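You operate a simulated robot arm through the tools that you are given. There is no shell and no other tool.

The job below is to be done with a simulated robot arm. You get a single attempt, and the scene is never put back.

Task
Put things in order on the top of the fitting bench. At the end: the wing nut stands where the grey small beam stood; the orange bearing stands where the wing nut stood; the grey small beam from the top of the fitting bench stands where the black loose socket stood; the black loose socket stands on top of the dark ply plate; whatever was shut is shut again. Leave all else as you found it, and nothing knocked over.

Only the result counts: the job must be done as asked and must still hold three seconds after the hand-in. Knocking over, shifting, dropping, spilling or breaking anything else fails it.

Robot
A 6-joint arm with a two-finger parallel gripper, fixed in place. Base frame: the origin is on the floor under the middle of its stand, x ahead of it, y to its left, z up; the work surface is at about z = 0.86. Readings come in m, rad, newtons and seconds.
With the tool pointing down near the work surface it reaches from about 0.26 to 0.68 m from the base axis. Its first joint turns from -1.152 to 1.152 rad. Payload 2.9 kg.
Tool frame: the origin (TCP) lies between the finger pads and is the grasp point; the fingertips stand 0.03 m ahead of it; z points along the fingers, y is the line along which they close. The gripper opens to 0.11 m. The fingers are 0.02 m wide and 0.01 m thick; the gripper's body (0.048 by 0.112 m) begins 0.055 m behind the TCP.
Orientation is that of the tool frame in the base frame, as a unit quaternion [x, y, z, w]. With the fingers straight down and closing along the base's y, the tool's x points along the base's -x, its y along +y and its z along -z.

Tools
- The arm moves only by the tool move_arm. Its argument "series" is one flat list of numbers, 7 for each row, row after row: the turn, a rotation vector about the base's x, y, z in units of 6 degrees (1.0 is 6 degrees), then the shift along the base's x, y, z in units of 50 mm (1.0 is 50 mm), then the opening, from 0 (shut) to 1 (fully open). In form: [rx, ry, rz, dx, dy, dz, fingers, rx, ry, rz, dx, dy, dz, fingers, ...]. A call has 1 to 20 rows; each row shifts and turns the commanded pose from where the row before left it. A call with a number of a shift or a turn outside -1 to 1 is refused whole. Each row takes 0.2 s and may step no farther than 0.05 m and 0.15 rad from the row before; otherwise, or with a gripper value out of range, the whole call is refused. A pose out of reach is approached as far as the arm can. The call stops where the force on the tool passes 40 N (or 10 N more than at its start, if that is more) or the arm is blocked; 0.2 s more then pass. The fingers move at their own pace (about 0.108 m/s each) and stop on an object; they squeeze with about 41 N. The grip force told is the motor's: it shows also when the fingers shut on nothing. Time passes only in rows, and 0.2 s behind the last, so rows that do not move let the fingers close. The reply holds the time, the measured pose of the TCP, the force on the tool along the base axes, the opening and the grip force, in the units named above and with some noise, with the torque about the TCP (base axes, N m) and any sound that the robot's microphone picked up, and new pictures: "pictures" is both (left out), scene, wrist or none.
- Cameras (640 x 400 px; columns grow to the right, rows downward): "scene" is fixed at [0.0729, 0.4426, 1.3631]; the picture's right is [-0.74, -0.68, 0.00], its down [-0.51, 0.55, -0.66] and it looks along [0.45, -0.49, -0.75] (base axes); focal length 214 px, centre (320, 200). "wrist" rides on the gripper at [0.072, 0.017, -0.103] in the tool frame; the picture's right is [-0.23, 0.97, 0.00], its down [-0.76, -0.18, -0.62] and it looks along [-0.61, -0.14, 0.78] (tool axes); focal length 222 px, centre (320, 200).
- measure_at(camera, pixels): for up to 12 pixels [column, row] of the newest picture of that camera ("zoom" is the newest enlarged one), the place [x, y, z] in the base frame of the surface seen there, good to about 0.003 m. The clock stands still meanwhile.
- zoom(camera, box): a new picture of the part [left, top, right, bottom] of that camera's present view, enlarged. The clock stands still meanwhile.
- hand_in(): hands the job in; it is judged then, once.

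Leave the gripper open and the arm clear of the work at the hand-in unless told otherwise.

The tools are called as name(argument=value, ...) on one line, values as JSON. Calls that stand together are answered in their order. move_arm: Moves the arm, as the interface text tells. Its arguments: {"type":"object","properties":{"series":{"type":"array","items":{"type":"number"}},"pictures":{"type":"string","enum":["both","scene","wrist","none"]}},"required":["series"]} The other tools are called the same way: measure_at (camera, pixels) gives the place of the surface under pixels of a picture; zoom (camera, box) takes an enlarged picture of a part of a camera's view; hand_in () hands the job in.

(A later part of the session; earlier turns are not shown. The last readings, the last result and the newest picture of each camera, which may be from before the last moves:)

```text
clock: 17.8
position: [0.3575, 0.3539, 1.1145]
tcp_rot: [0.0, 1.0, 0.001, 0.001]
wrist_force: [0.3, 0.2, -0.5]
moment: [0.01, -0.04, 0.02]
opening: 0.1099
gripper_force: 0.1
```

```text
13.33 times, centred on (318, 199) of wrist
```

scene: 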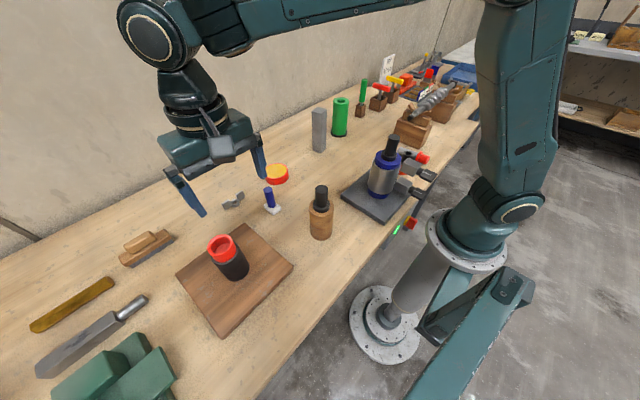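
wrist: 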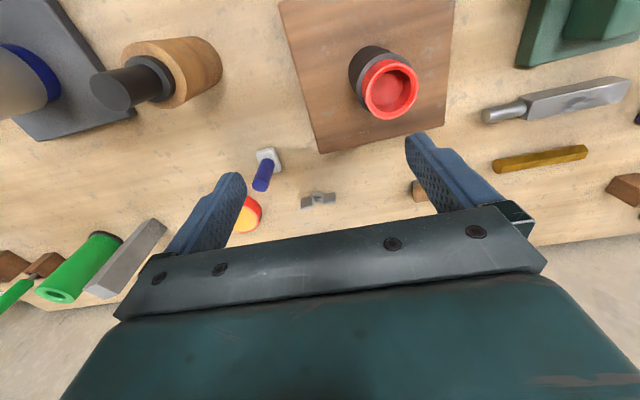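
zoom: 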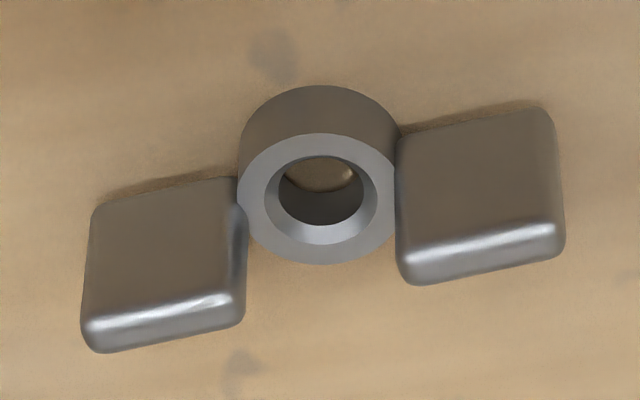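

measure_at(camera="zoom", pixels=[[320, 145], [255, 195], [382, 195], [320, 240], [320, 190], [165, 250], [480, 190], [110, 230], [220, 200], [420, 160], [540, 140], [320, 110]])

measure_at(camera="zoom", pixels=[[160, 318], [480, 250], [100, 345], [235, 315], [405, 270], [555, 240], [100, 210], [545, 115], [320, 260], [320, 300], [480, 300], [160, 370]])

```text
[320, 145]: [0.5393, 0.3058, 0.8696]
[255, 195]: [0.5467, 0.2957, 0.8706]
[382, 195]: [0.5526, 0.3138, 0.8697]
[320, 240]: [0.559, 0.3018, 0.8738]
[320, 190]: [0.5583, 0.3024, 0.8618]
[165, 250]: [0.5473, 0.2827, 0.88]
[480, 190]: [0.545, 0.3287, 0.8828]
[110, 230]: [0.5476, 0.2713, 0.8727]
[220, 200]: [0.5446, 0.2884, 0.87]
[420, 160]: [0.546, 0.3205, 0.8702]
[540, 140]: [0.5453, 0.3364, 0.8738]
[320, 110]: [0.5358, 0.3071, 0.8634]
```

```text
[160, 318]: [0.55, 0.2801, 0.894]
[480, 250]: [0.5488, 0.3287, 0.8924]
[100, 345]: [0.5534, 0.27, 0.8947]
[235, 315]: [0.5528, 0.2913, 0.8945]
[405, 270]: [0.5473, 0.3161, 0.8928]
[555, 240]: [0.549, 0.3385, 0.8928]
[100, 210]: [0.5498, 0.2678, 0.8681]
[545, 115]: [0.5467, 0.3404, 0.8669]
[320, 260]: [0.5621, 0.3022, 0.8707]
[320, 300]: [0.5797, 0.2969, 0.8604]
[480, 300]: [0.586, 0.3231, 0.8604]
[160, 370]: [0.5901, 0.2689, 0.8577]
```

The wing nut: hub centre ≈ (0.549, 0.3045), wings are upright plates along y (span 0.268–0.340), top z 0.895. Now move to view the grey beam.

move_arm(series=[0, 0, 0, 0.2044, -0.853, 0.04, 1, 0, 0, 0, 0.2044, -0.853, 0.04, 1, 0, 0, 0, 0.2044, -0.853, 0.04, 1, 0, 0, 0, 0.2044, -0.853, 0.04, 1, 0, 0, 0, 0.2044, -0.853, 0.04, 1, 0, 0, 0, 0.2044, -0.853, 0.04, 1, 0, 0, 0, 0.2044, -0.853, 0.04, 1, 0, 0, 0, 0.2044, -0.853, 0.04, 1, 0, 0, 0, 0.2044, -0.853, 0.04, 1])

```text
clock: 19.8
position: [0.4496, -0.0279, 1.1303]
tcp_rot: [0.0, 1.0, 0.0, 0.001]
wrist_force: [0.5, -0.6, -0.9]
moment: [-0.01, -0.03, -0.02]
opening: 0.1099
gripper_force: 0.0
```

scene: 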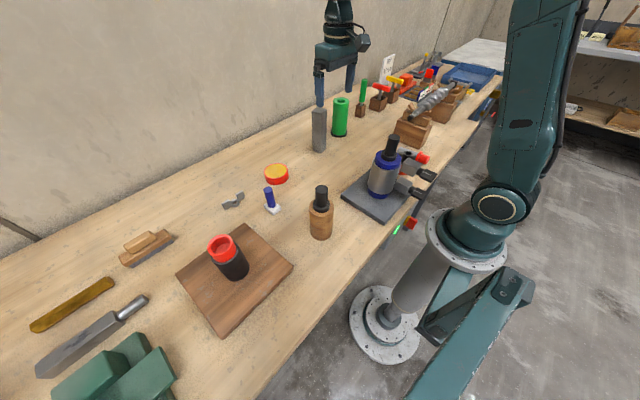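
wrist: 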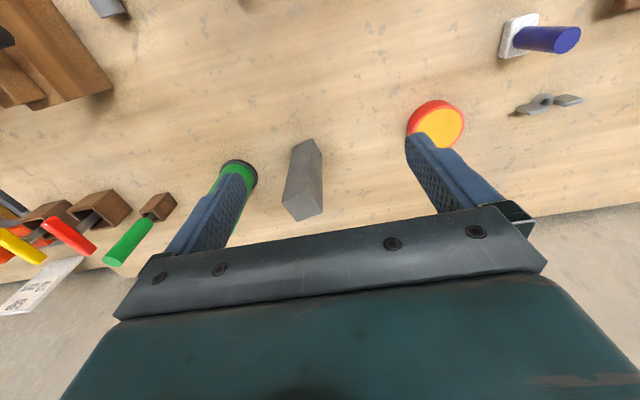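

zoom(camera="wrist", box=[264, 130, 344, 230])

```text
4.00 times, centred on (304, 180) of wrist
```

zoom: 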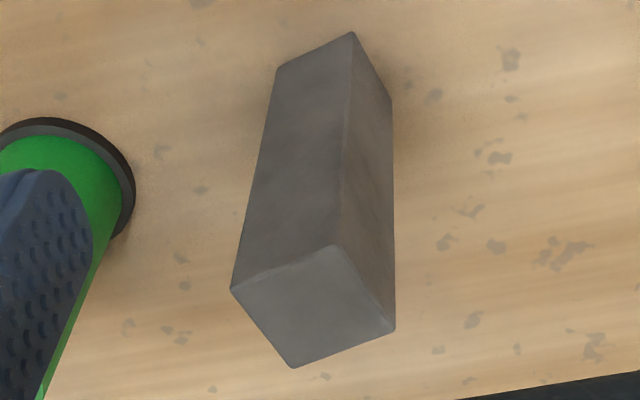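

I'll measure the beam's top face corners, faces and base corners in this zoom.

measure_at(camera="zoom", pixels=[[240, 291], [334, 254], [388, 327], [295, 360], [314, 306], [278, 72], [350, 40], [390, 103], [310, 150], [265, 200], [370, 150], [370, 240]])

```text
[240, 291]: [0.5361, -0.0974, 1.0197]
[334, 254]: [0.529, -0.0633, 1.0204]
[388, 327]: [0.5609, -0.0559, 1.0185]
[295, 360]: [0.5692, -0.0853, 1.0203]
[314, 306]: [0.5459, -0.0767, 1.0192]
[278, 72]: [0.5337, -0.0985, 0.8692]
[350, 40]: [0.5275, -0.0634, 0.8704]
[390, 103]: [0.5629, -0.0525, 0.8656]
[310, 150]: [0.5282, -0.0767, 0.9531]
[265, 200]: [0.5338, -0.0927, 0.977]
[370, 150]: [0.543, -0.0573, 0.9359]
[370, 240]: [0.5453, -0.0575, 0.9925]
```

The beam: centre ≈ (0.5485, −0.0755), ~36 mm square, yaw about 14.5°, top z 1.02. I'll move above it, turn the hand 14.5°, and check.

move_arm(series=[0, 0, 0.806, 0.658, -0.306, 0, 1, 0, 0, 0.806, 0.658, -0.306, 0, 1, 0, 0, 0.806, 0.658, -0.306, 0, 1, 0, 0, 0, 0, 0, -0.4, 1, 0, 0, 0, 0, 0, -0.4, 1])

```text
clock: 21.0
position: [0.5489, -0.0739, 1.0908]
tcp_rot: [-0.127, 0.992, 0.0, 0.001]
wrist_force: [0.0, 1.0, -0.2]
moment: [0.0, -0.01, 0.01]
opening: 0.1099
gripper_force: 0.1
```

scene: 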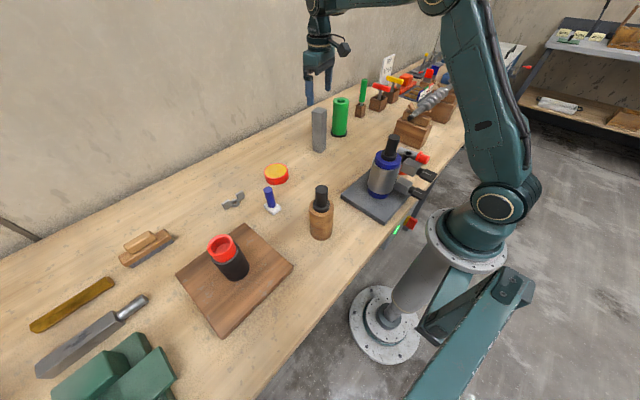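
wrist: 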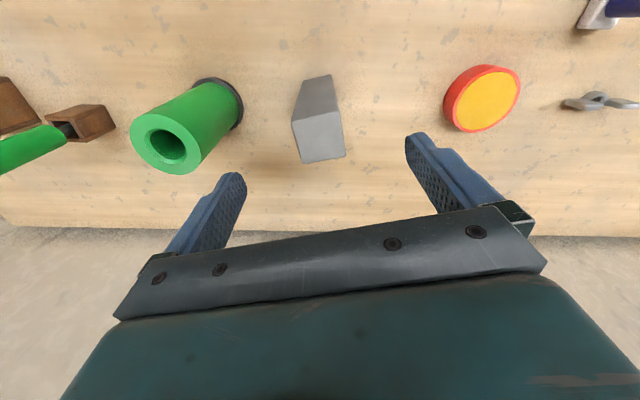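

The beam's top is centred at (320,138), aligned with the fingers. Descend to TCP z 0.975.

move_arm(series=[0, 0, 0, 0, 0, -0.773, 1, 0, 0, 0, 0, 0, -0.773, 1, 0, 0, 0, 0, 0, -0.773, 1, 0, 0, 0, 0, 0, 0, 1])

```text
clock: 22.0
position: [0.5487, -0.0741, 0.9754]
tcp_rot: [-0.126, 0.992, 0.0, -0.001]
wrist_force: [-0.5, 0.7, -0.1]
moment: [0.01, -0.01, 0.02]
opening: 0.1101
gripper_force: 0.0
```

scene: 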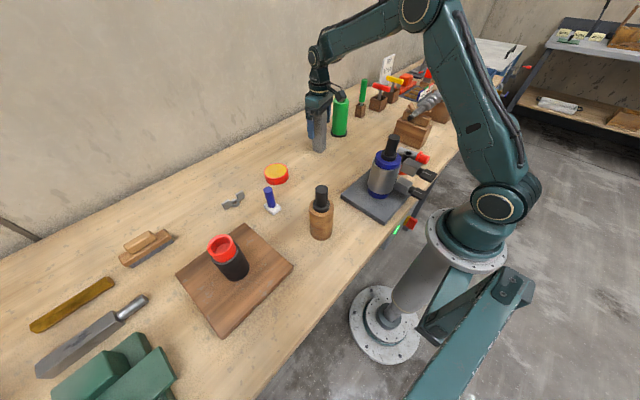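
wrist: 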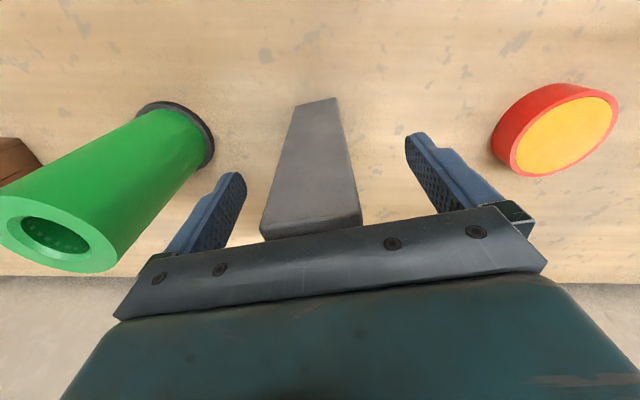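

The beam is centred between the fingers. Close and lift slightly.

move_arm(series=[0, 0, 0, 0, 0, 0, 0, 0, 0, 0, 0, 0, 0, 0, 0, 0, 0, 0, 0, 0, 0, 0, 0, 0, 0, 0, 0, 0], pictures="wrist")

```text
clock: 23.0
position: [0.5483, -0.0742, 0.9751]
tcp_rot: [-0.127, 0.992, 0.0, 0.0]
wrist_force: [1.3, -1.0, -0.1]
moment: [-0.12, -0.15, 0.0]
opening: 0.0397
gripper_force: 41.3
```

wrist: 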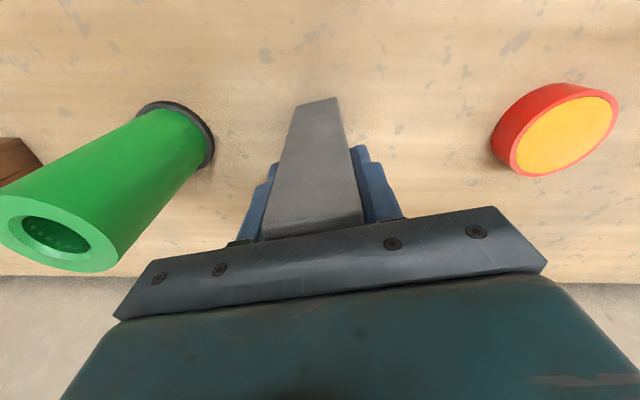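

Gripped (0.040 m). Lift 6 cm and carry to the socket's old place (0.4505, −0.200).

move_arm(series=[0, 0, 0, 0, 0, 0.3, 0, 0, 0, 0, 0, 0, 0.5, 0, 0, 0, 0, 0, 0, 0.4, 0, 0, 0, 0, -0.49, -0.622, 0, 0, 0, 0, 0, -0.49, -0.622, 0, 0, 0, 0, 0, -0.49, -0.622, 0, 0, 0, 0, 0, -0.49, -0.622, 0, 0, 0, 0, 0, 0, 0, 0, 0])

```text
clock: 24.8
position: [0.4494, -0.1985, 1.034]
tcp_rot: [-0.127, 0.992, 0.0, 0.0]
wrist_force: [0.3, -0.7, -5.4]
moment: [-0.01, -0.03, -0.04]
opening: 0.0398
gripper_force: 41.2
```

scene: 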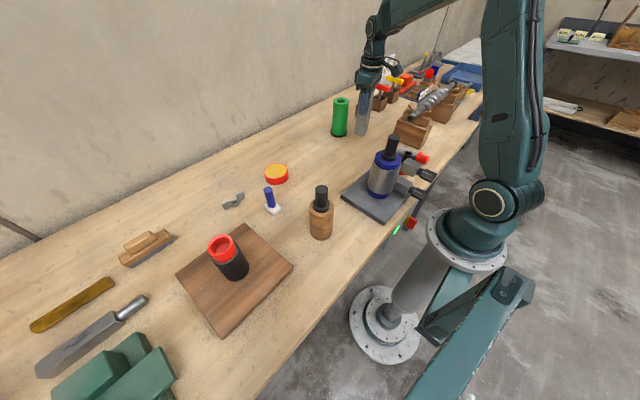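
wrist: 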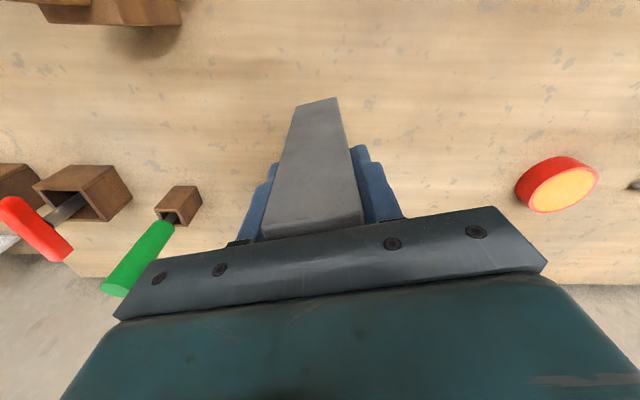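

Weight about 5 N, hanging straight. Lower to just above the bench.

move_arm(series=[0, 0, 0, 0, 0, -0.5, 0, 0, 0, 0, 0, 0, -0.44, 0, 0, 0, 0, 0, 0, -0.1, 0, 0, 0, 0, 0, 0, -0.06, 0, 0, 0, 0, 0, 0, -0.04, 0], pictures="wrist")

```text
clock: 26.0
position: [0.4501, -0.1985, 0.9782]
tcp_rot: [-0.126, 0.992, 0.0, 0.0]
wrist_force: [-0.5, -0.8, -6.5]
moment: [-0.01, -0.02, -0.01]
opening: 0.0399
gripper_force: 40.5
```

wrist: 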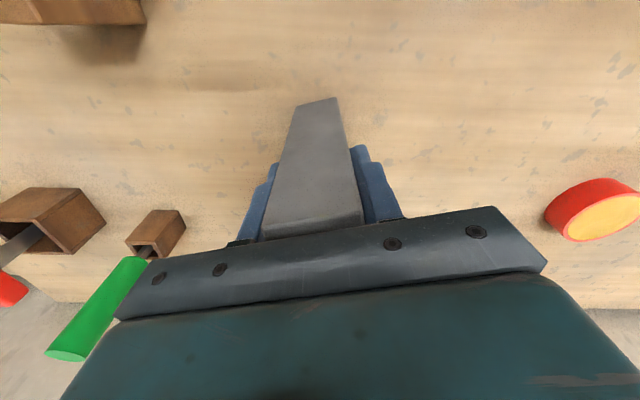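

No contact yet. Continue in about 1 mm steps.

move_arm(series=[0, 0, 0, 0, 0, -0.02, 0, 0, 0, 0, 0, 0, -0.02, 0, 0, 0, 0, 0, 0, -0.015, 0], pictures="none")

```text
clock: 26.8
position: [0.4498, -0.1984, 0.9771]
tcp_rot: [-0.126, 0.992, 0.0, 0.0]
wrist_force: [-1.0, 1.3, -2.7]
moment: [0.0, 0.04, -0.04]
opening: 0.04
gripper_force: 41.0
```

Partial contact. One more small step.

move_arm(series=[0, 0, 0, 0, 0, -0.02, 0, 0, 0, 0, 0, 0, 0, 0], pictures="none")

```text
clock: 27.4
position: [0.4507, -0.1977, 0.9765]
tcp_rot: [-0.126, 0.992, 0.0, 0.0]
wrist_force: [-4.4, 1.7, 8.7]
moment: [0.28, 0.48, 0.0]
opening: 0.0399
gripper_force: 40.9
```

Firm contact. Open the fingers.

move_arm(series=[0, 0, 0, 0, 0, 0.01, 0.45, 0, 0, 0, 0, 0, 0, 0.6, 0, 0, 0, 0, 0, 0, 0.75, 0, 0, 0, 0, 0, 0, 0.75], pictures="wrist")

```text
clock: 28.4
position: [0.4505, -0.1994, 0.9749]
tcp_rot: [-0.126, 0.992, 0.001, 0.0]
wrist_force: [-1.2, 0.5, -0.5]
moment: [0.01, -0.04, 0.0]
opening: 0.0824
gripper_force: 0.0
```

wrist: 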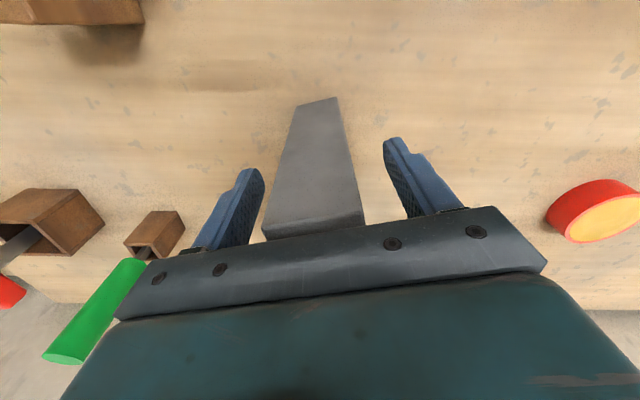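

Released. Rise straight up, then travel to above the wing nut, turning the hand back to about 2.5° yaw.

move_arm(series=[0, 0, 0, 0, 0, 0.6, 0.9, 0, 0, 0, 0, 0, 1, 1, 0, 0, 0, 0, 0, 1, 1, 0, 0, 0, 0, 0, 0.6, 1, 0, 0, -1, 0.164, 0.841, 0, 1, 0, 0, -1, 0.164, 0.841, 0, 1, 0, 0, 0, 0.164, 0.841, 0, 1, 0, 0, 0, 0.164, 0.841, 0, 1, 0, 0, 0, 0.164, 0.841, 0, 1, 0, 0, 0, 0.164, 0.841, 0, 1, 0, 0, 0, 0.164, 0.841, 0, 1, 0, 0, 0, 0.164, 0.841, 0, 1, 0, 0, 0, 0.164, 0.841, 0, 1, 0, 0, 0, 0.164, 0.841, 0, 1, 0, 0, 0, 0.164, 0.841, 0, 1, 0, 0, 0, 0.164, 0.841, 0, 1])

```text
clock: 31.8
position: [0.5445, 0.3032, 1.1336]
tcp_rot: [-0.022, 1.0, 0.001, 0.0]
wrist_force: [0.0, 0.2, 0.4]
moment: [-0.03, 0.01, 0.0]
opening: 0.1098
gripper_force: 0.1
out of reach, approached as far as the arm can: row 16
```

scene: 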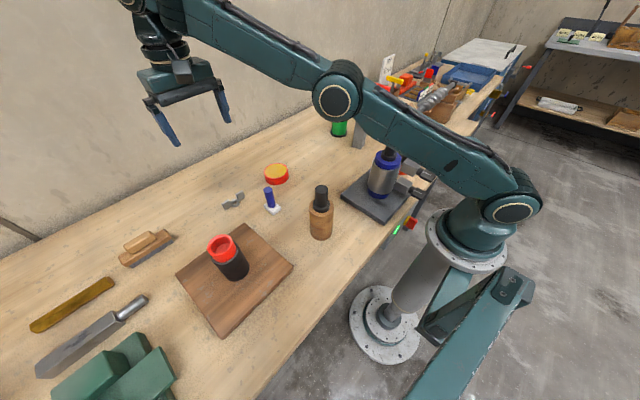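
wrist: 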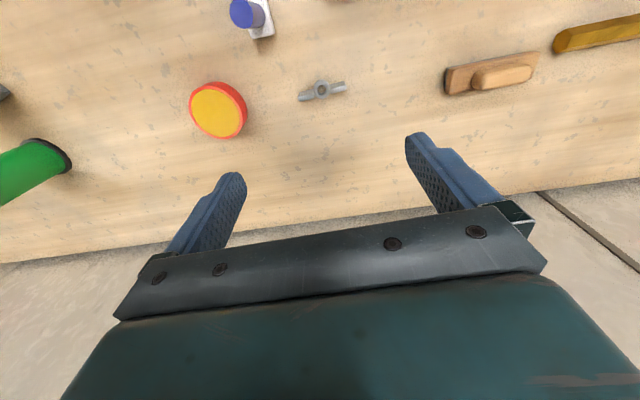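

At this height the arm is just at its reach limit; lower down it should reach. Descend to z ≈ 1.03 and check alignment.

move_arm(series=[0, 0, 0, 0, 0, -0.8, 1, 0, 0, 0, 0, 0, -0.8, 1, 0, 0, 0, 0, 0, -0.6, 1])

```text
clock: 32.6
position: [0.5452, 0.3031, 1.0247]
tcp_rot: [-0.021, 1.0, -0.001, -0.001]
wrist_force: [-1.0, 0.3, 0.3]
moment: [0.03, 0.03, 0.0]
opening: 0.1099
gripper_force: 0.1
```

scene: 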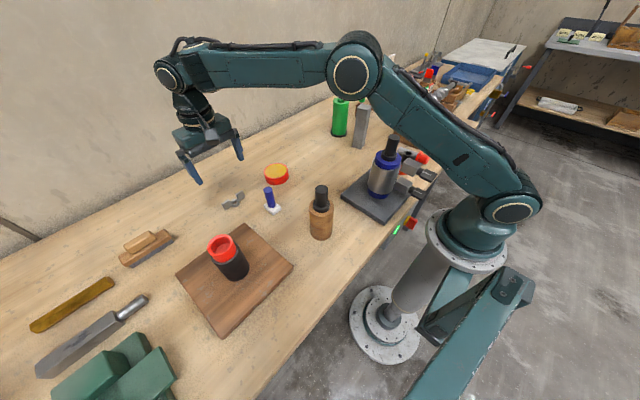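
wrist: 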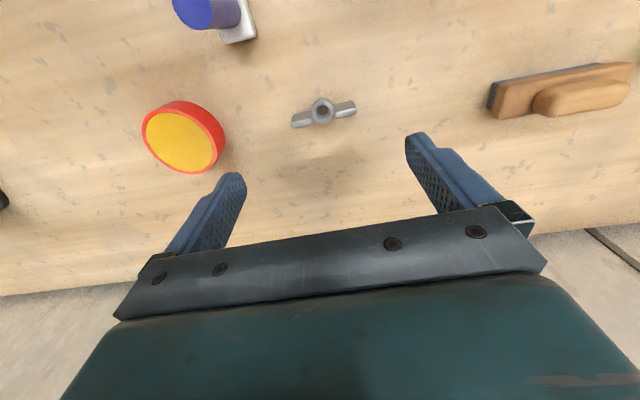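

The hand is now at (0.545, 0.303). Zoom onto the wing nut at (323,112) for fine alignment.

zoom(camera="wrist", box=[283, 87, 363, 137])

```text
8.00 times, centred on (323, 112) of wrist
```

zoom: 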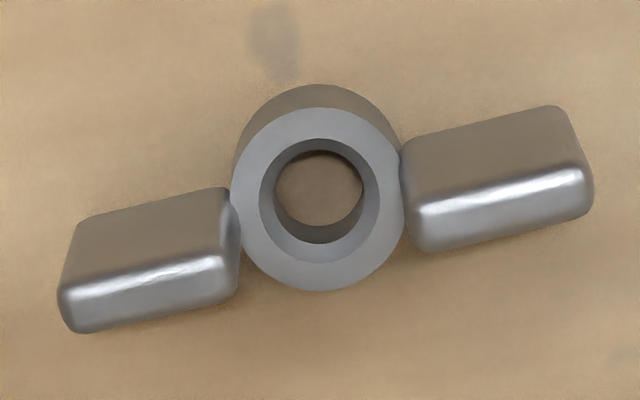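

measure_at(camera="zoom", pixels=[[320, 122], [320, 275], [248, 200], [392, 200], [150, 280], [500, 200], [80, 310], [220, 285], [430, 228], [575, 195], [75, 235], [560, 115]])

```text
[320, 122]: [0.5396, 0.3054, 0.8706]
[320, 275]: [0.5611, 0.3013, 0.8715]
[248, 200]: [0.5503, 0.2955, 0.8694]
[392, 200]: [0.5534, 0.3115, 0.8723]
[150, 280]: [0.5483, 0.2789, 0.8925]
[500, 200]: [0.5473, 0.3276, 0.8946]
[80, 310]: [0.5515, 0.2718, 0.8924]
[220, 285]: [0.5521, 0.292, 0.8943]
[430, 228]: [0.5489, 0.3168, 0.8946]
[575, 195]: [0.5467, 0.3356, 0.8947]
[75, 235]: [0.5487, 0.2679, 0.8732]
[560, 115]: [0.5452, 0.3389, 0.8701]
```

Wing nut hub centre ≈ (0.550, 0.3035), wings yaw ≈ 3.5°. Correct by +5 mm in x, and descend to TCP z ≈ 0.93 first.

move_arm(series=[0, 0, 0.13, 0.096, 0.014, -0.2, 1, 0, 0, 0, 0, 0, -0.8, 1, 0, 0, 0, 0, 0, -0.8, 1, 0, 0, 0, 0, 0, 0, 1])

```text
clock: 33.6
position: [0.5513, 0.3026, 0.9331]
tcp_rot: [-0.029, 1.0, 0.0, 0.0]
wrist_force: [-0.6, 0.3, -0.2]
moment: [-0.01, -0.01, 0.0]
opening: 0.1099
gripper_force: 0.1
```

scene: 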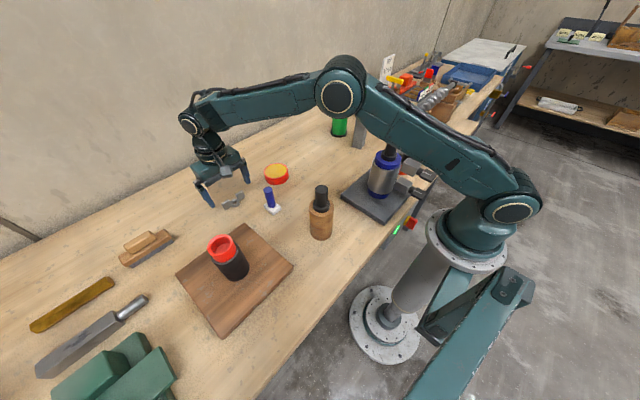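
wrist: 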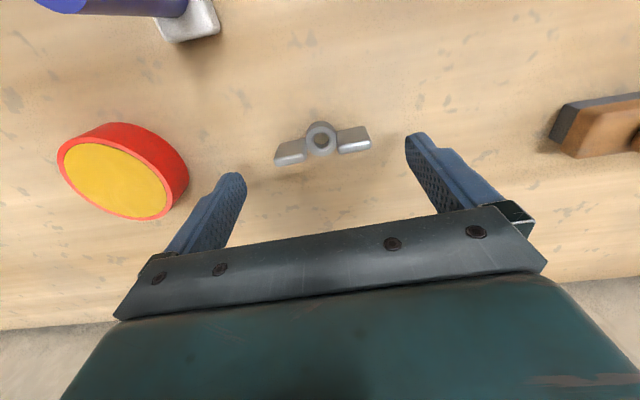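

Nearly aligned; zoom for a finer check of the hub's position relative to the tool axis.

zoom(camera="wrist", box=[263, 110, 383, 170])

```text
5.33 times, centred on (323, 140) of wrist
```

zoom: 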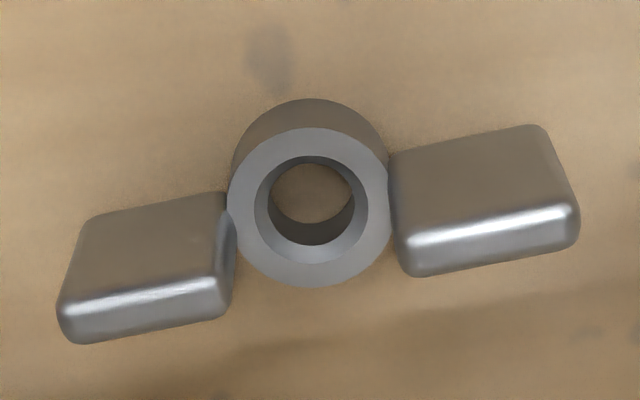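

measure_at(camera="zoom", pixels=[[308, 140], [308, 275], [240, 208], [378, 208], [145, 300], [490, 225], [75, 325], [220, 300], [415, 255], [565, 225], [145, 240], [480, 170]])

```text
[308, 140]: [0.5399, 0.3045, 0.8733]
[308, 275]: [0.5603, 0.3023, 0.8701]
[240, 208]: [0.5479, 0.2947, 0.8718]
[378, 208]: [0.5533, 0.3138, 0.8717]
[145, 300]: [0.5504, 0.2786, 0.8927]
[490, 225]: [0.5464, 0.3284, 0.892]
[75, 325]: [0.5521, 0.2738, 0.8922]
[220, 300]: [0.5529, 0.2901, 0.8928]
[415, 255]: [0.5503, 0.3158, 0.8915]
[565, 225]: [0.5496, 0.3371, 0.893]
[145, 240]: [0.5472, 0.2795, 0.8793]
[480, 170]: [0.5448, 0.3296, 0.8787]
```

Hub measured at (0.550, 0.304); the hand is at about (0.550, 0.303). Descend to TCP z ≈ 0.8955 and close gently on the wing tips.

move_arm(series=[0, 0, 0, 0, 0.01, -0.4, 1, 0, 0, 0, 0, 0.01, -0.34, 1, 0, 0, 0, 0, 0, 0, 1], pictures="wrist")

```text
clock: 34.4
position: [0.5506, 0.3035, 0.8965]
tcp_rot: [-0.028, 1.0, 0.0, -0.001]
wrist_force: [0.2, 0.1, -0.1]
moment: [0.0, -0.01, -0.03]
opening: 0.1102
gripper_force: 0.1
```

wrist: 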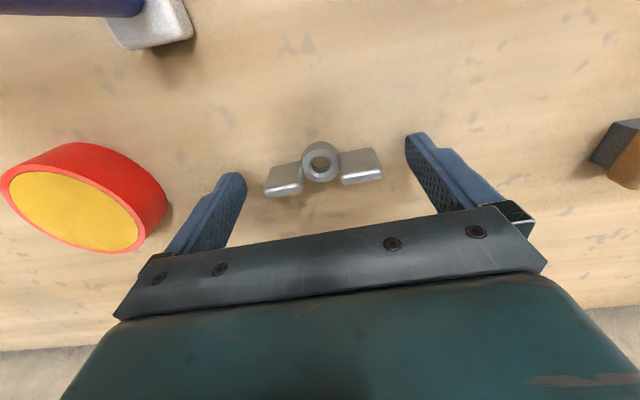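

Good alignment. Close.

move_arm(series=[0, 0, 0, 0, 0, 0, 0.7, 0, 0, 0, 0, 0, 0, 0.5, 0, 0, 0, 0, 0, 0, 0.3, 0, 0, 0, 0, 0, 0, 0.3], pictures="wrist")

```text
clock: 35.4
position: [0.5501, 0.3031, 0.8967]
tcp_rot: [-0.029, 1.0, 0.0, 0.0]
wrist_force: [-0.3, 0.3, 0.3]
moment: [0.0, -0.03, 0.0]
opening: 0.071
gripper_force: 40.8
```

wrist: 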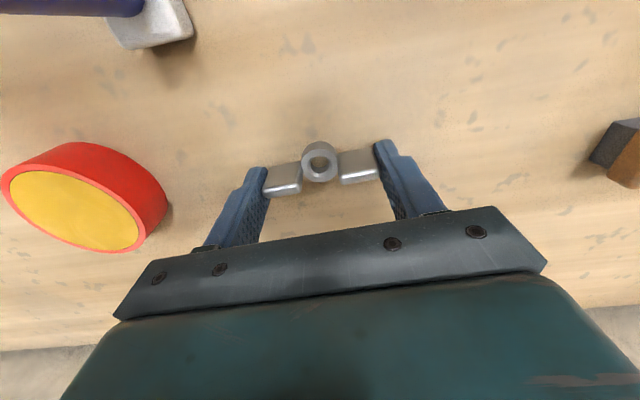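

Gripped at the wing tips (0.071). Lift slowly and check.

move_arm(series=[0, 0, 0, 0, 0, 0.2, 0.3, 0, 0, 0, 0, 0, 0.5, 0.3, 0, 0, 0, 0, 0, 0.9, 0.3, 0, 0, 0, 0, 0, 0, 0.3])

```text
clock: 36.4
position: [0.5498, 0.3045, 0.9758]
tcp_rot: [-0.029, 1.0, 0.0, 0.0]
wrist_force: [-0.3, -0.5, 0.2]
moment: [-0.01, 0.02, -0.02]
opening: 0.0326
gripper_force: 0.0
```

scene: 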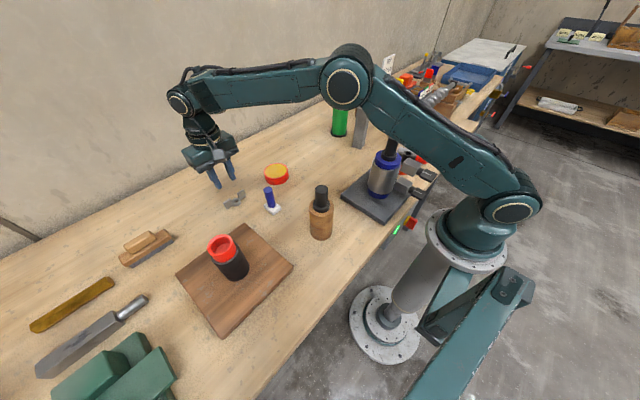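
wrist: 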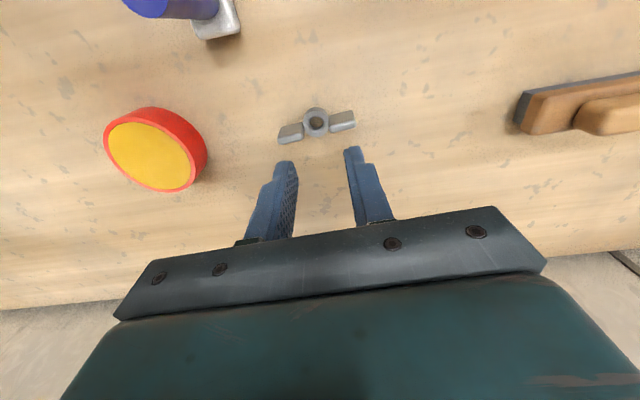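

The wing nut slipped off the fingers and stayed on the bench. Let me zoom and see its present pose before choosing a better grip (flat on one wing).

zoom(camera="wrist", box=[266, 90, 366, 160])

```text
5.71 times, centred on (316, 125) of wrist
```

zoom: 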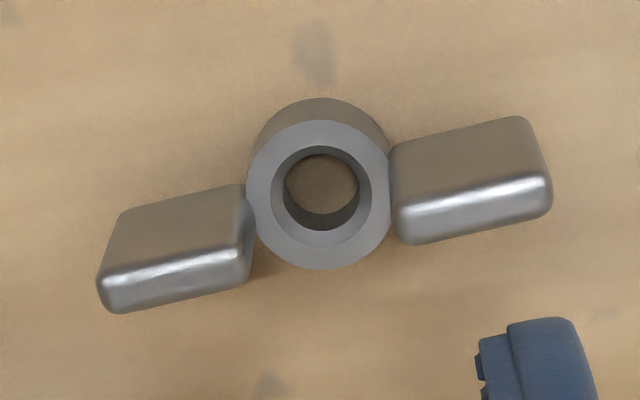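

measure_at(camera="zoom", pixels=[[320, 132], [320, 258], [258, 195], [380, 195], [175, 270], [475, 200], [110, 295], [235, 272], [410, 225], [540, 190], [175, 215], [460, 155]])

zoom(camera="scene", box=[210, 180, 260, 220])

```text
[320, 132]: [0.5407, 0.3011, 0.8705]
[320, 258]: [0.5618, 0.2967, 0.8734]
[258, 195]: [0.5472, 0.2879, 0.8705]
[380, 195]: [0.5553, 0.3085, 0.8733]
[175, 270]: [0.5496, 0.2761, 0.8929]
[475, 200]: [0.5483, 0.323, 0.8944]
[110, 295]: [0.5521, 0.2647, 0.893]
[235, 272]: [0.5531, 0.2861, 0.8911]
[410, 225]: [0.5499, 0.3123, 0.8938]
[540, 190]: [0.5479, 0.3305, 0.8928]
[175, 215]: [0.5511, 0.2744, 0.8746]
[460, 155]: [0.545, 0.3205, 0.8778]
```

```text
10.00 times, centred on (235, 200) of scene
```

zoom: 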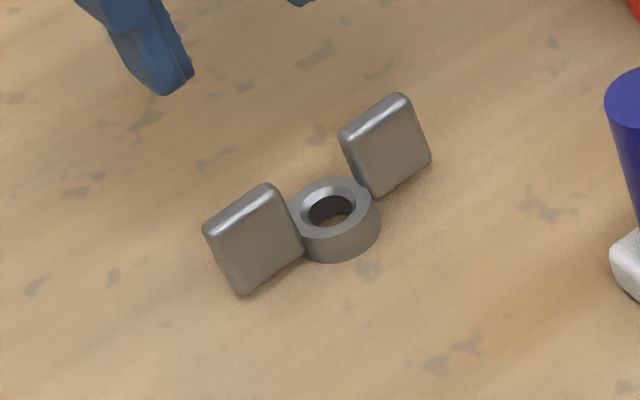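

The wing nut stands flat, hub now at (0.551, 0.2985). I'll re-grip it flat across the +y wing instead: rise 2 cm, and turn the hand −90° so the fingers close along x.

move_arm(series=[0, 0, 0, 0, 0, 0.4, 0.5, 0, 0, -1, 0, 0, 0, 0.55, 0, 0, -1, 0, 0, 0, 0.55, 0, 0, -1, 0, 0, 0, 0.55, 0, 0, -1, 0, 0, 0, 0.55, 0, 0, -1, 0, 0, 0, 0.55, 0, 0, -1, 0, 0, 0, 0.55, 0, 0, -1, 0, 0, 0, 0.55, 0, 0, -1, 0, 0, 0, 0.55, 0, 0, -1, 0, 0, 0, 0.55, 0, 0, -1, 0, 0, 0, 0.55, 0, 0, -1, 0, 0, 0, 0.55, 0, 0, -1, 0, 0, 0, 0.55, 0, 0, -1, 0, 0, 0, 0.55, 0, 0, -1, 0, 0, 0, 0.55, 0, 0, -1, 0, 0.2, 0, 0.55])

```text
clock: 39.8
position: [0.5508, 0.3152, 0.9969]
tcp_rot: [0.687, 0.726, 0.001, 0.0]
wrist_force: [-0.5, -0.5, -0.1]
moment: [0.01, 0.01, -0.04]
opening: 0.0604
gripper_force: 0.0
```

scene: 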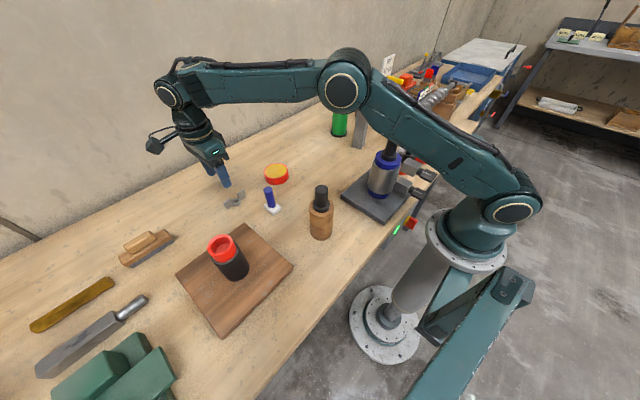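
wrist: 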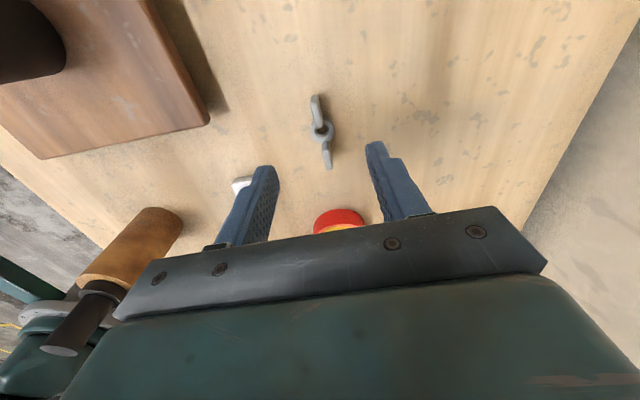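

The hand is turned. Zoom on the wing nut to place the fingers on the +y wing (upper one in this picture).

zoom(camera="wrist", box=[270, 82, 370, 182])

```text
4.00 times, centred on (320, 132) of wrist
```

zoom: 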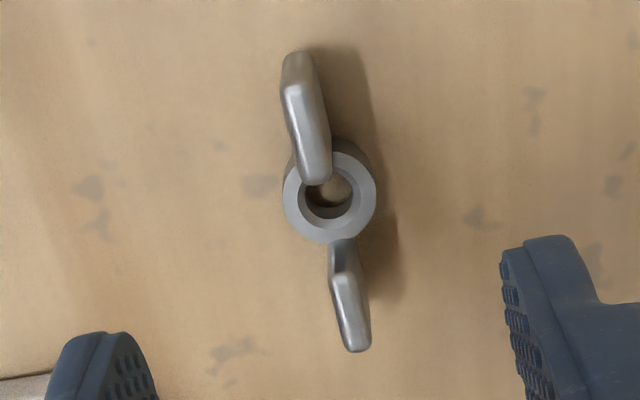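

measure_at(camera="zoom", pixels=[[294, 100], [314, 165], [305, 130], [345, 290], [358, 340], [292, 205], [368, 205], [330, 150], [328, 235], [297, 60], [340, 255]])

```text
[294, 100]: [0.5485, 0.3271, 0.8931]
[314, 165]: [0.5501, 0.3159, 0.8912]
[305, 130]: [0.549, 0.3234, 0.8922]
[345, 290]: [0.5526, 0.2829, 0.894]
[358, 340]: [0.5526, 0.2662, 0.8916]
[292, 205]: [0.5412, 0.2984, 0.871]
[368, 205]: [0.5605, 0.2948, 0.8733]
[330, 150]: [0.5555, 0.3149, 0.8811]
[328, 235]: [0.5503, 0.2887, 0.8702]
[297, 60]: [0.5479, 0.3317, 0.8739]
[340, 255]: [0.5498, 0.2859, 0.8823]
```

The +y wing's centre is (0.549, 0.322), z top 0.894. Shift over it and descend partway.

move_arm(series=[0, 0, 0, -0.03, 0.18, -0.4, 0.55, 0, 0, 0, 0, 0, -0.9, 0.55, 0, 0, 0, 0, 0, 0, 0.55], pictures="wrist")

```text
clock: 40.6
position: [0.5475, 0.3229, 0.9304]
tcp_rot: [0.687, 0.727, 0.0, 0.0]
wrist_force: [0.0, -1.5, -0.4]
moment: [-0.02, 0.01, -0.03]
opening: 0.0604
gripper_force: 0.1
```

wrist: 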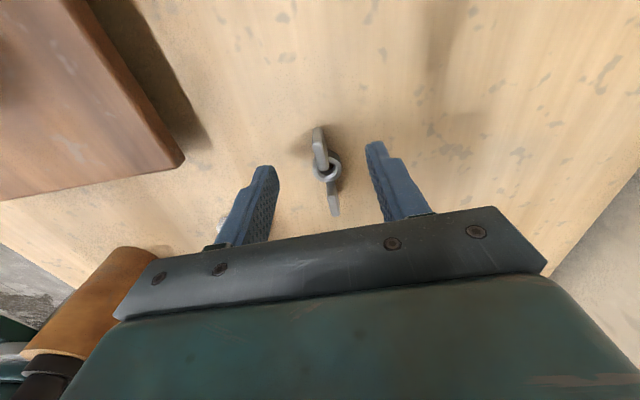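

zoom(camera="wrist", box=[280, 110, 380, 230])

```text
3.33 times, centred on (330, 170) of wrist
```

zoom: 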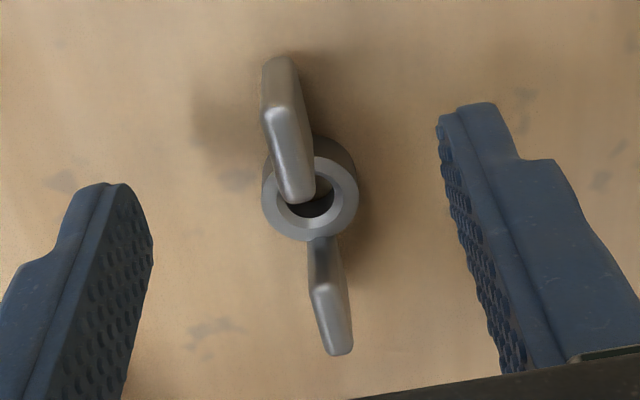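

The wing lies between the fingers. Descend to TCP z ≈ 0.896 and close on the wing.

move_arm(series=[0, 0, 0, 0, 0, -0.35, 0.55, 0, 0, 0, 0, 0, -0.35, 0.55, 0, 0, 0, 0, 0, 0, 0.55, 0, 0, 0, 0, 0, 0, 0.3, 0, 0, 0, 0, 0, 0, 0, 0, 0, 0, 0, 0, 0, 0], pictures="wrist")

```text
clock: 42.0
position: [0.5491, 0.3237, 0.8967]
tcp_rot: [0.686, 0.727, 0.0, 0.0]
wrist_force: [-0.1, 0.3, 0.1]
moment: [-0.03, 0.01, 0.0]
opening: 0.0074
gripper_force: 41.1
```

wrist: 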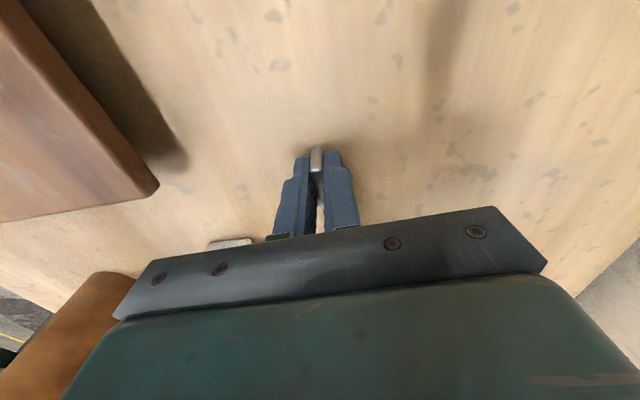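

Gripped on the wing (7.4 mm). Lift slowly and look.

move_arm(series=[0, 0, 0, 0, 0, 0.2, 0, 0, 0, 0, 0, 0, 0.4, 0, 0, 0, 0, 0, 0, 0.6, 0, 0, 0, 0, 0, 0, 0.4, 0, 0, 0, 0, 0, 0, 0, 0])

```text
clock: 43.2
position: [0.5498, 0.3233, 0.9775]
tcp_rot: [0.687, 0.727, 0.0, 0.0]
wrist_force: [0.4, -0.3, -0.4]
moment: [-0.01, 0.03, -0.06]
opening: 0.0074
gripper_force: 41.3
```

scene: 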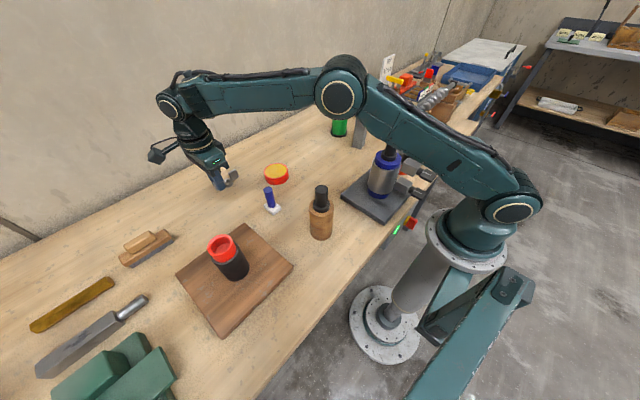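
wrist: 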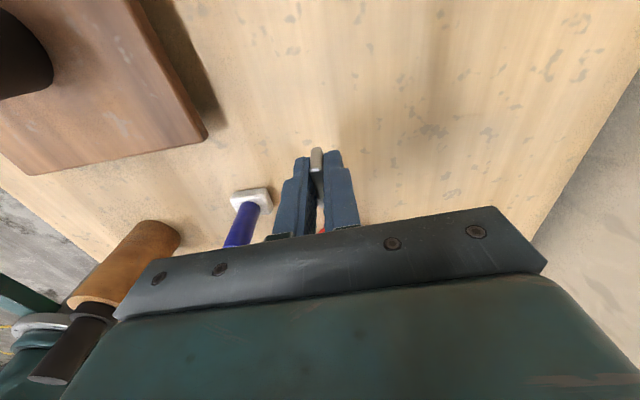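

Held firmly. Carry it along −y to the beam's old place (TCP target (0.547, −0.0505) so the hub lands at (0.5485, −0.0755)).

move_arm(series=[0, 0, 0, -0.006, -0.831, 0, 0, 0, 0, 0, -0.006, -0.831, 0, 0, 0, 0, 0, -0.006, -0.831, 0, 0, 0, 0, 0, -0.006, -0.831, 0, 0, 0, 0, 0, -0.006, -0.831, 0, 0, 0, 0, 0, -0.006, -0.831, 0, 0, 0, 0, 0, -0.006, -0.831, 0, 0, 0, 0, 0, -0.006, -0.831, 0, 0, 0, 0, 0, -0.006, -0.831, 0, 0, 0, 0, 0, 0, 0, 0, 0])

```text
clock: 45.4
position: [0.5471, -0.0491, 0.9786]
tcp_rot: [0.686, 0.727, 0.0, 0.0]
wrist_force: [0.3, -0.5, 0.2]
moment: [0.01, 0.01, 0.01]
opening: 0.0072
gripper_force: 41.4
```

scene: 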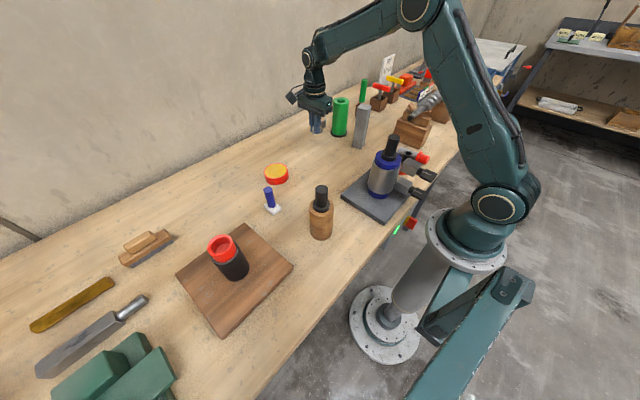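
wrist: 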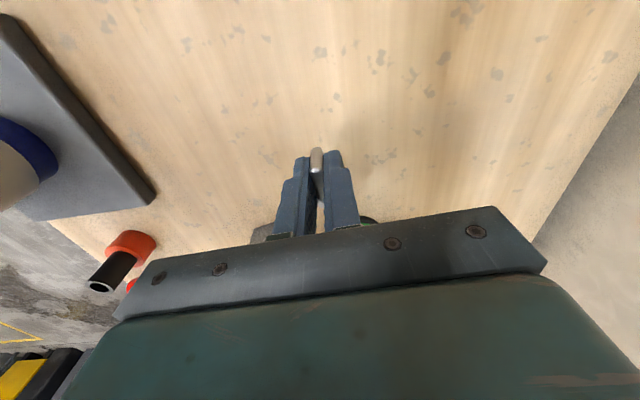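

On target. Lower in steps.

move_arm(series=[0, 0, 0, 0, 0, -0.6, 0, 0, 0, 0, 0, 0, -0.6, 0, 0, 0, 0, 0, 0, -0.3, 0, 0, 0, 0, 0, 0, -0.06, 0, 0, 0, 0, 0, 0, -0.02, 0, 0, 0, 0, 0, 0, 0, 0], pictures="none")

```text
clock: 46.8
position: [0.5451, -0.0497, 0.8981]
tcp_rot: [0.687, 0.727, 0.0, 0.0]
wrist_force: [-0.2, -0.3, -0.7]
moment: [0.03, 0.01, 0.03]
opening: 0.0069
gripper_force: 40.5
```

Not yet touching. Another 1 mm step or two.

move_arm(series=[0, 0, 0, 0, 0, -0.02, 0, 0, 0, 0, 0, 0, 0, 0], pictures="none")

```text
clock: 47.4
position: [0.5464, -0.0505, 0.8978]
tcp_rot: [0.686, 0.727, 0.0, 0.0]
wrist_force: [-0.2, -0.1, -0.4]
moment: [0.04, 0.01, 0.01]
opening: 0.0067
gripper_force: 40.4
```

move_arm(series=[0, 0, 0, 0, 0, -0.02, 0, 0, 0, 0, 0, 0, 0, 0], pictures="none")

```text
clock: 48.0
position: [0.5465, -0.0489, 0.8965]
tcp_rot: [0.686, 0.727, 0.001, 0.001]
wrist_force: [-2.4, -0.1, 7.0]
moment: [-0.17, 0.03, -0.03]
opening: 0.0071
gripper_force: 41.2
```

Contact (7 N). Open the fingers and rise.

move_arm(series=[0, 0, 0, 0, 0, 0.01, 0.15, 0, 0, 0, 0, 0, 0, 0.35, 0, 0, 0, 0, 0, 0, 0.45, 0, 0, 0, 0, 0, 0.4, 0.45, 0, 0, 0, 0, 0, 0.8, 0.45, 0, 0, 0, 0, 0, 1, 0.45, 0, 0, 0, 0, 0, 0, 0.45])

```text
clock: 49.6
position: [0.5459, -0.0478, 1.0075]
tcp_rot: [0.687, 0.727, 0.001, 0.0]
wrist_force: [-0.1, -0.9, -0.4]
moment: [0.0, 0.02, 0.02]
opening: 0.0494
gripper_force: 0.1
```

scene: 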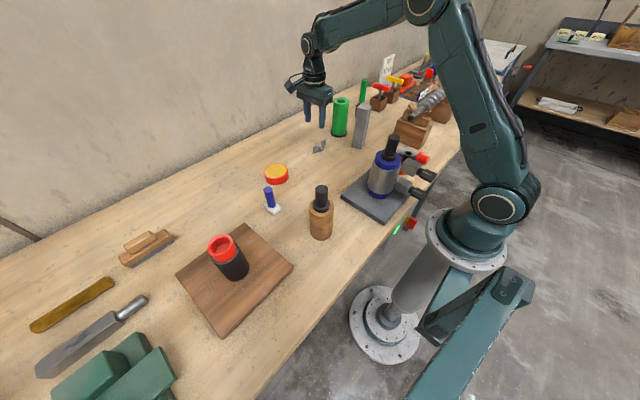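
wrist: 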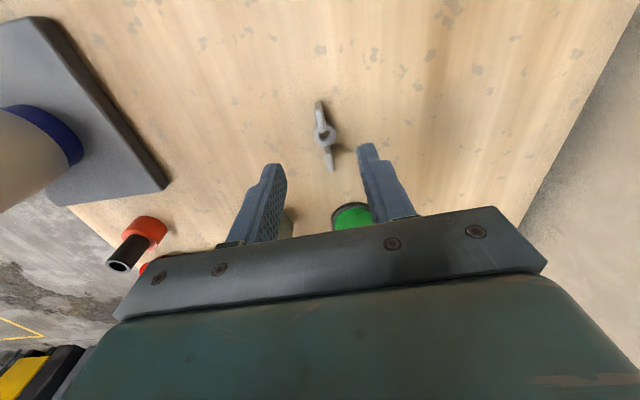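

The wing nut is set down. Zoom to verify it and the beam in both views.

zoom(camera="scene", box=[290, 90, 390, 170])

zoom(camera="wrist", box=[280, 90, 370, 180])

```text
5.00 times, centred on (340, 130) of scene
```

zoom: 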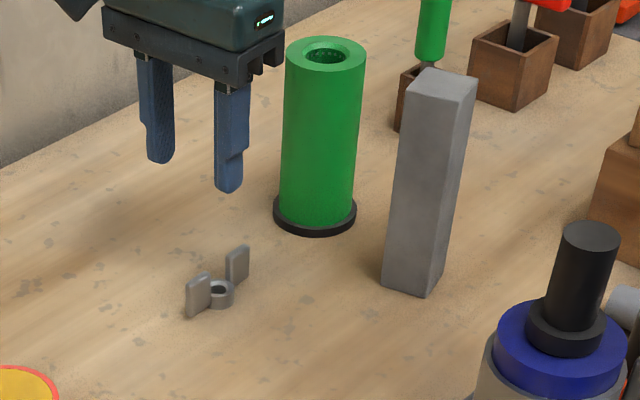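

```text
4.44 times, centred on (325, 135) of wrist
```

zoom: 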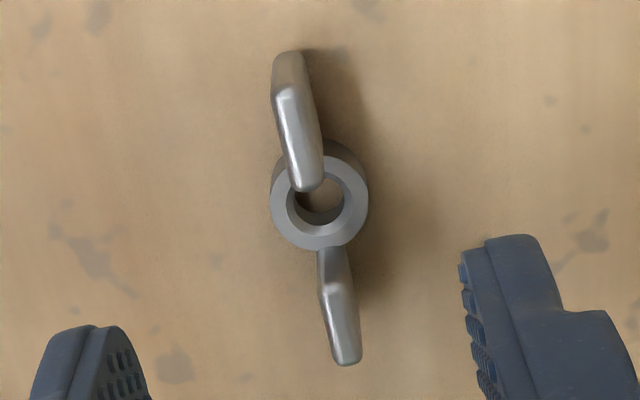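

measure_at(camera="zoom", pixels=[[278, 205], [360, 205], [320, 240], [330, 162], [290, 110], [305, 170], [335, 290], [348, 350]])

measure_at(camera="scene", pixels=[[362, 107], [358, 145], [320, 148], [364, 146], [235, 262], [222, 243]])

```text
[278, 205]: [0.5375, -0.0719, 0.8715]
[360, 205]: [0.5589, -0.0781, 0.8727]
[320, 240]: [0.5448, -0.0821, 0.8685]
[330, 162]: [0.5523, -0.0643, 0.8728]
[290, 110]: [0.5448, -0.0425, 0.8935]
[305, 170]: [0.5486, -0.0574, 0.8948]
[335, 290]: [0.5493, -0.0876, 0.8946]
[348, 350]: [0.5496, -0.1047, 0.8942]
```

```text
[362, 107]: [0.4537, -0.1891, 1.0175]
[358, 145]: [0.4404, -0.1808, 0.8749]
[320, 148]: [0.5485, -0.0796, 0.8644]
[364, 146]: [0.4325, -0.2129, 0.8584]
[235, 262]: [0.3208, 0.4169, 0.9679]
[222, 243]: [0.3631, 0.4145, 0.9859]
```

The wing nut's hub is at (0.548, −0.074) – good. The beam stands at (0.45, −0.2). Now rise, turn the hand back, and move over near the orange bearing to measure it.

move_arm(series=[0, 0, 0, 0, 0, 0.8, 0.5, 0, 0, 0, 0, 0, 0.8, 0.6, 0, 0, 0, 0, 0, 0.8, 0.65, 0, 0, 0.965, -0.789, -0.374, 0, 0.65, 0, 0, 0.965, -0.789, -0.374, 0, 0.65, 0, 0, 0.965, -0.789, -0.374, 0, 0.65, 0, 0, 0.965, -0.789, -0.374, 0, 0.65, 0, 0, 0.965, -0.789, -0.374, 0, 0.65, 0, 0, 0.965, -0.789, -0.374, 0, 0.65, 0, 0, 0.965, -0.789, -0.374, 0, 0.65, 0, 0, 0.965, 0, 0, 0, 0.65, 0, 0, 0.965, 0, 0, 0, 0.65, 0, 0, 0.965, 0, 0, 0, 0.65, 0, 0, 0.965, 0, 0, 0, 0.65, 0, 0, 0.965, 0, 0, 0, 0.65, 0, 0, 0.965, 0, 0, 0, 0.65, 0, 0, 0.965, 0, 0, 0, 0.65, 0, 0, 0.965, 0, 0, 0, 0.65])

```text
clock: 53.4
position: [0.2706, -0.1808, 1.1246]
tcp_rot: [-0.002, 1.0, 0.0, 0.001]
wrist_force: [0.3, -0.3, 0.3]
moment: [0.0, -0.04, 0.02]
opening: 0.0716
gripper_force: 0.1
```

scene: 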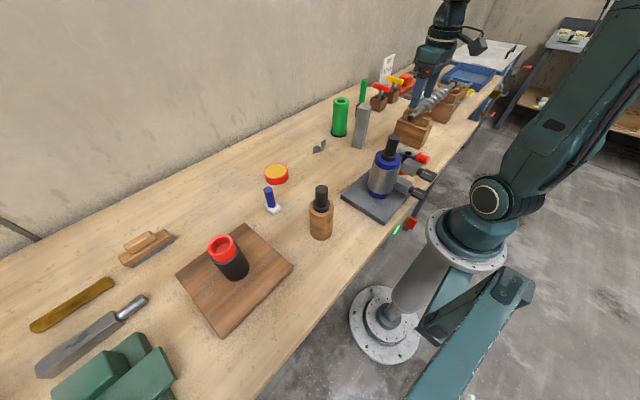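
wrist: 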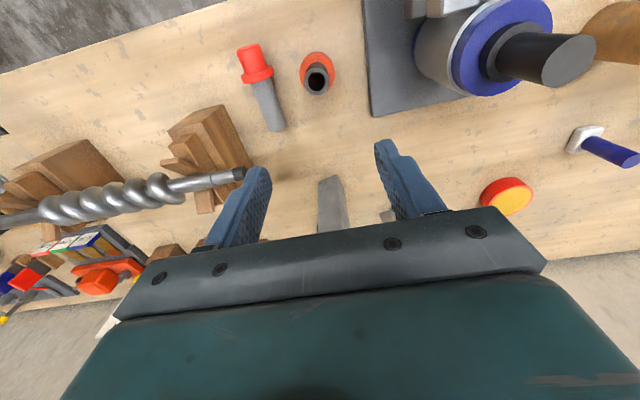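

zoom(camera="wrist", box=[290, 45, 346, 101])

```text
7.14 times, centred on (318, 73) of wrist
```

zoom: 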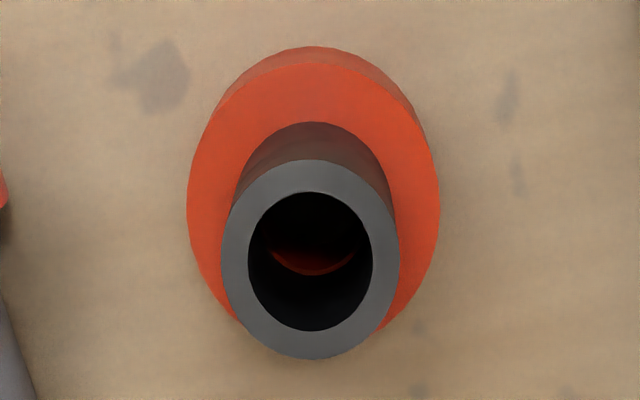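

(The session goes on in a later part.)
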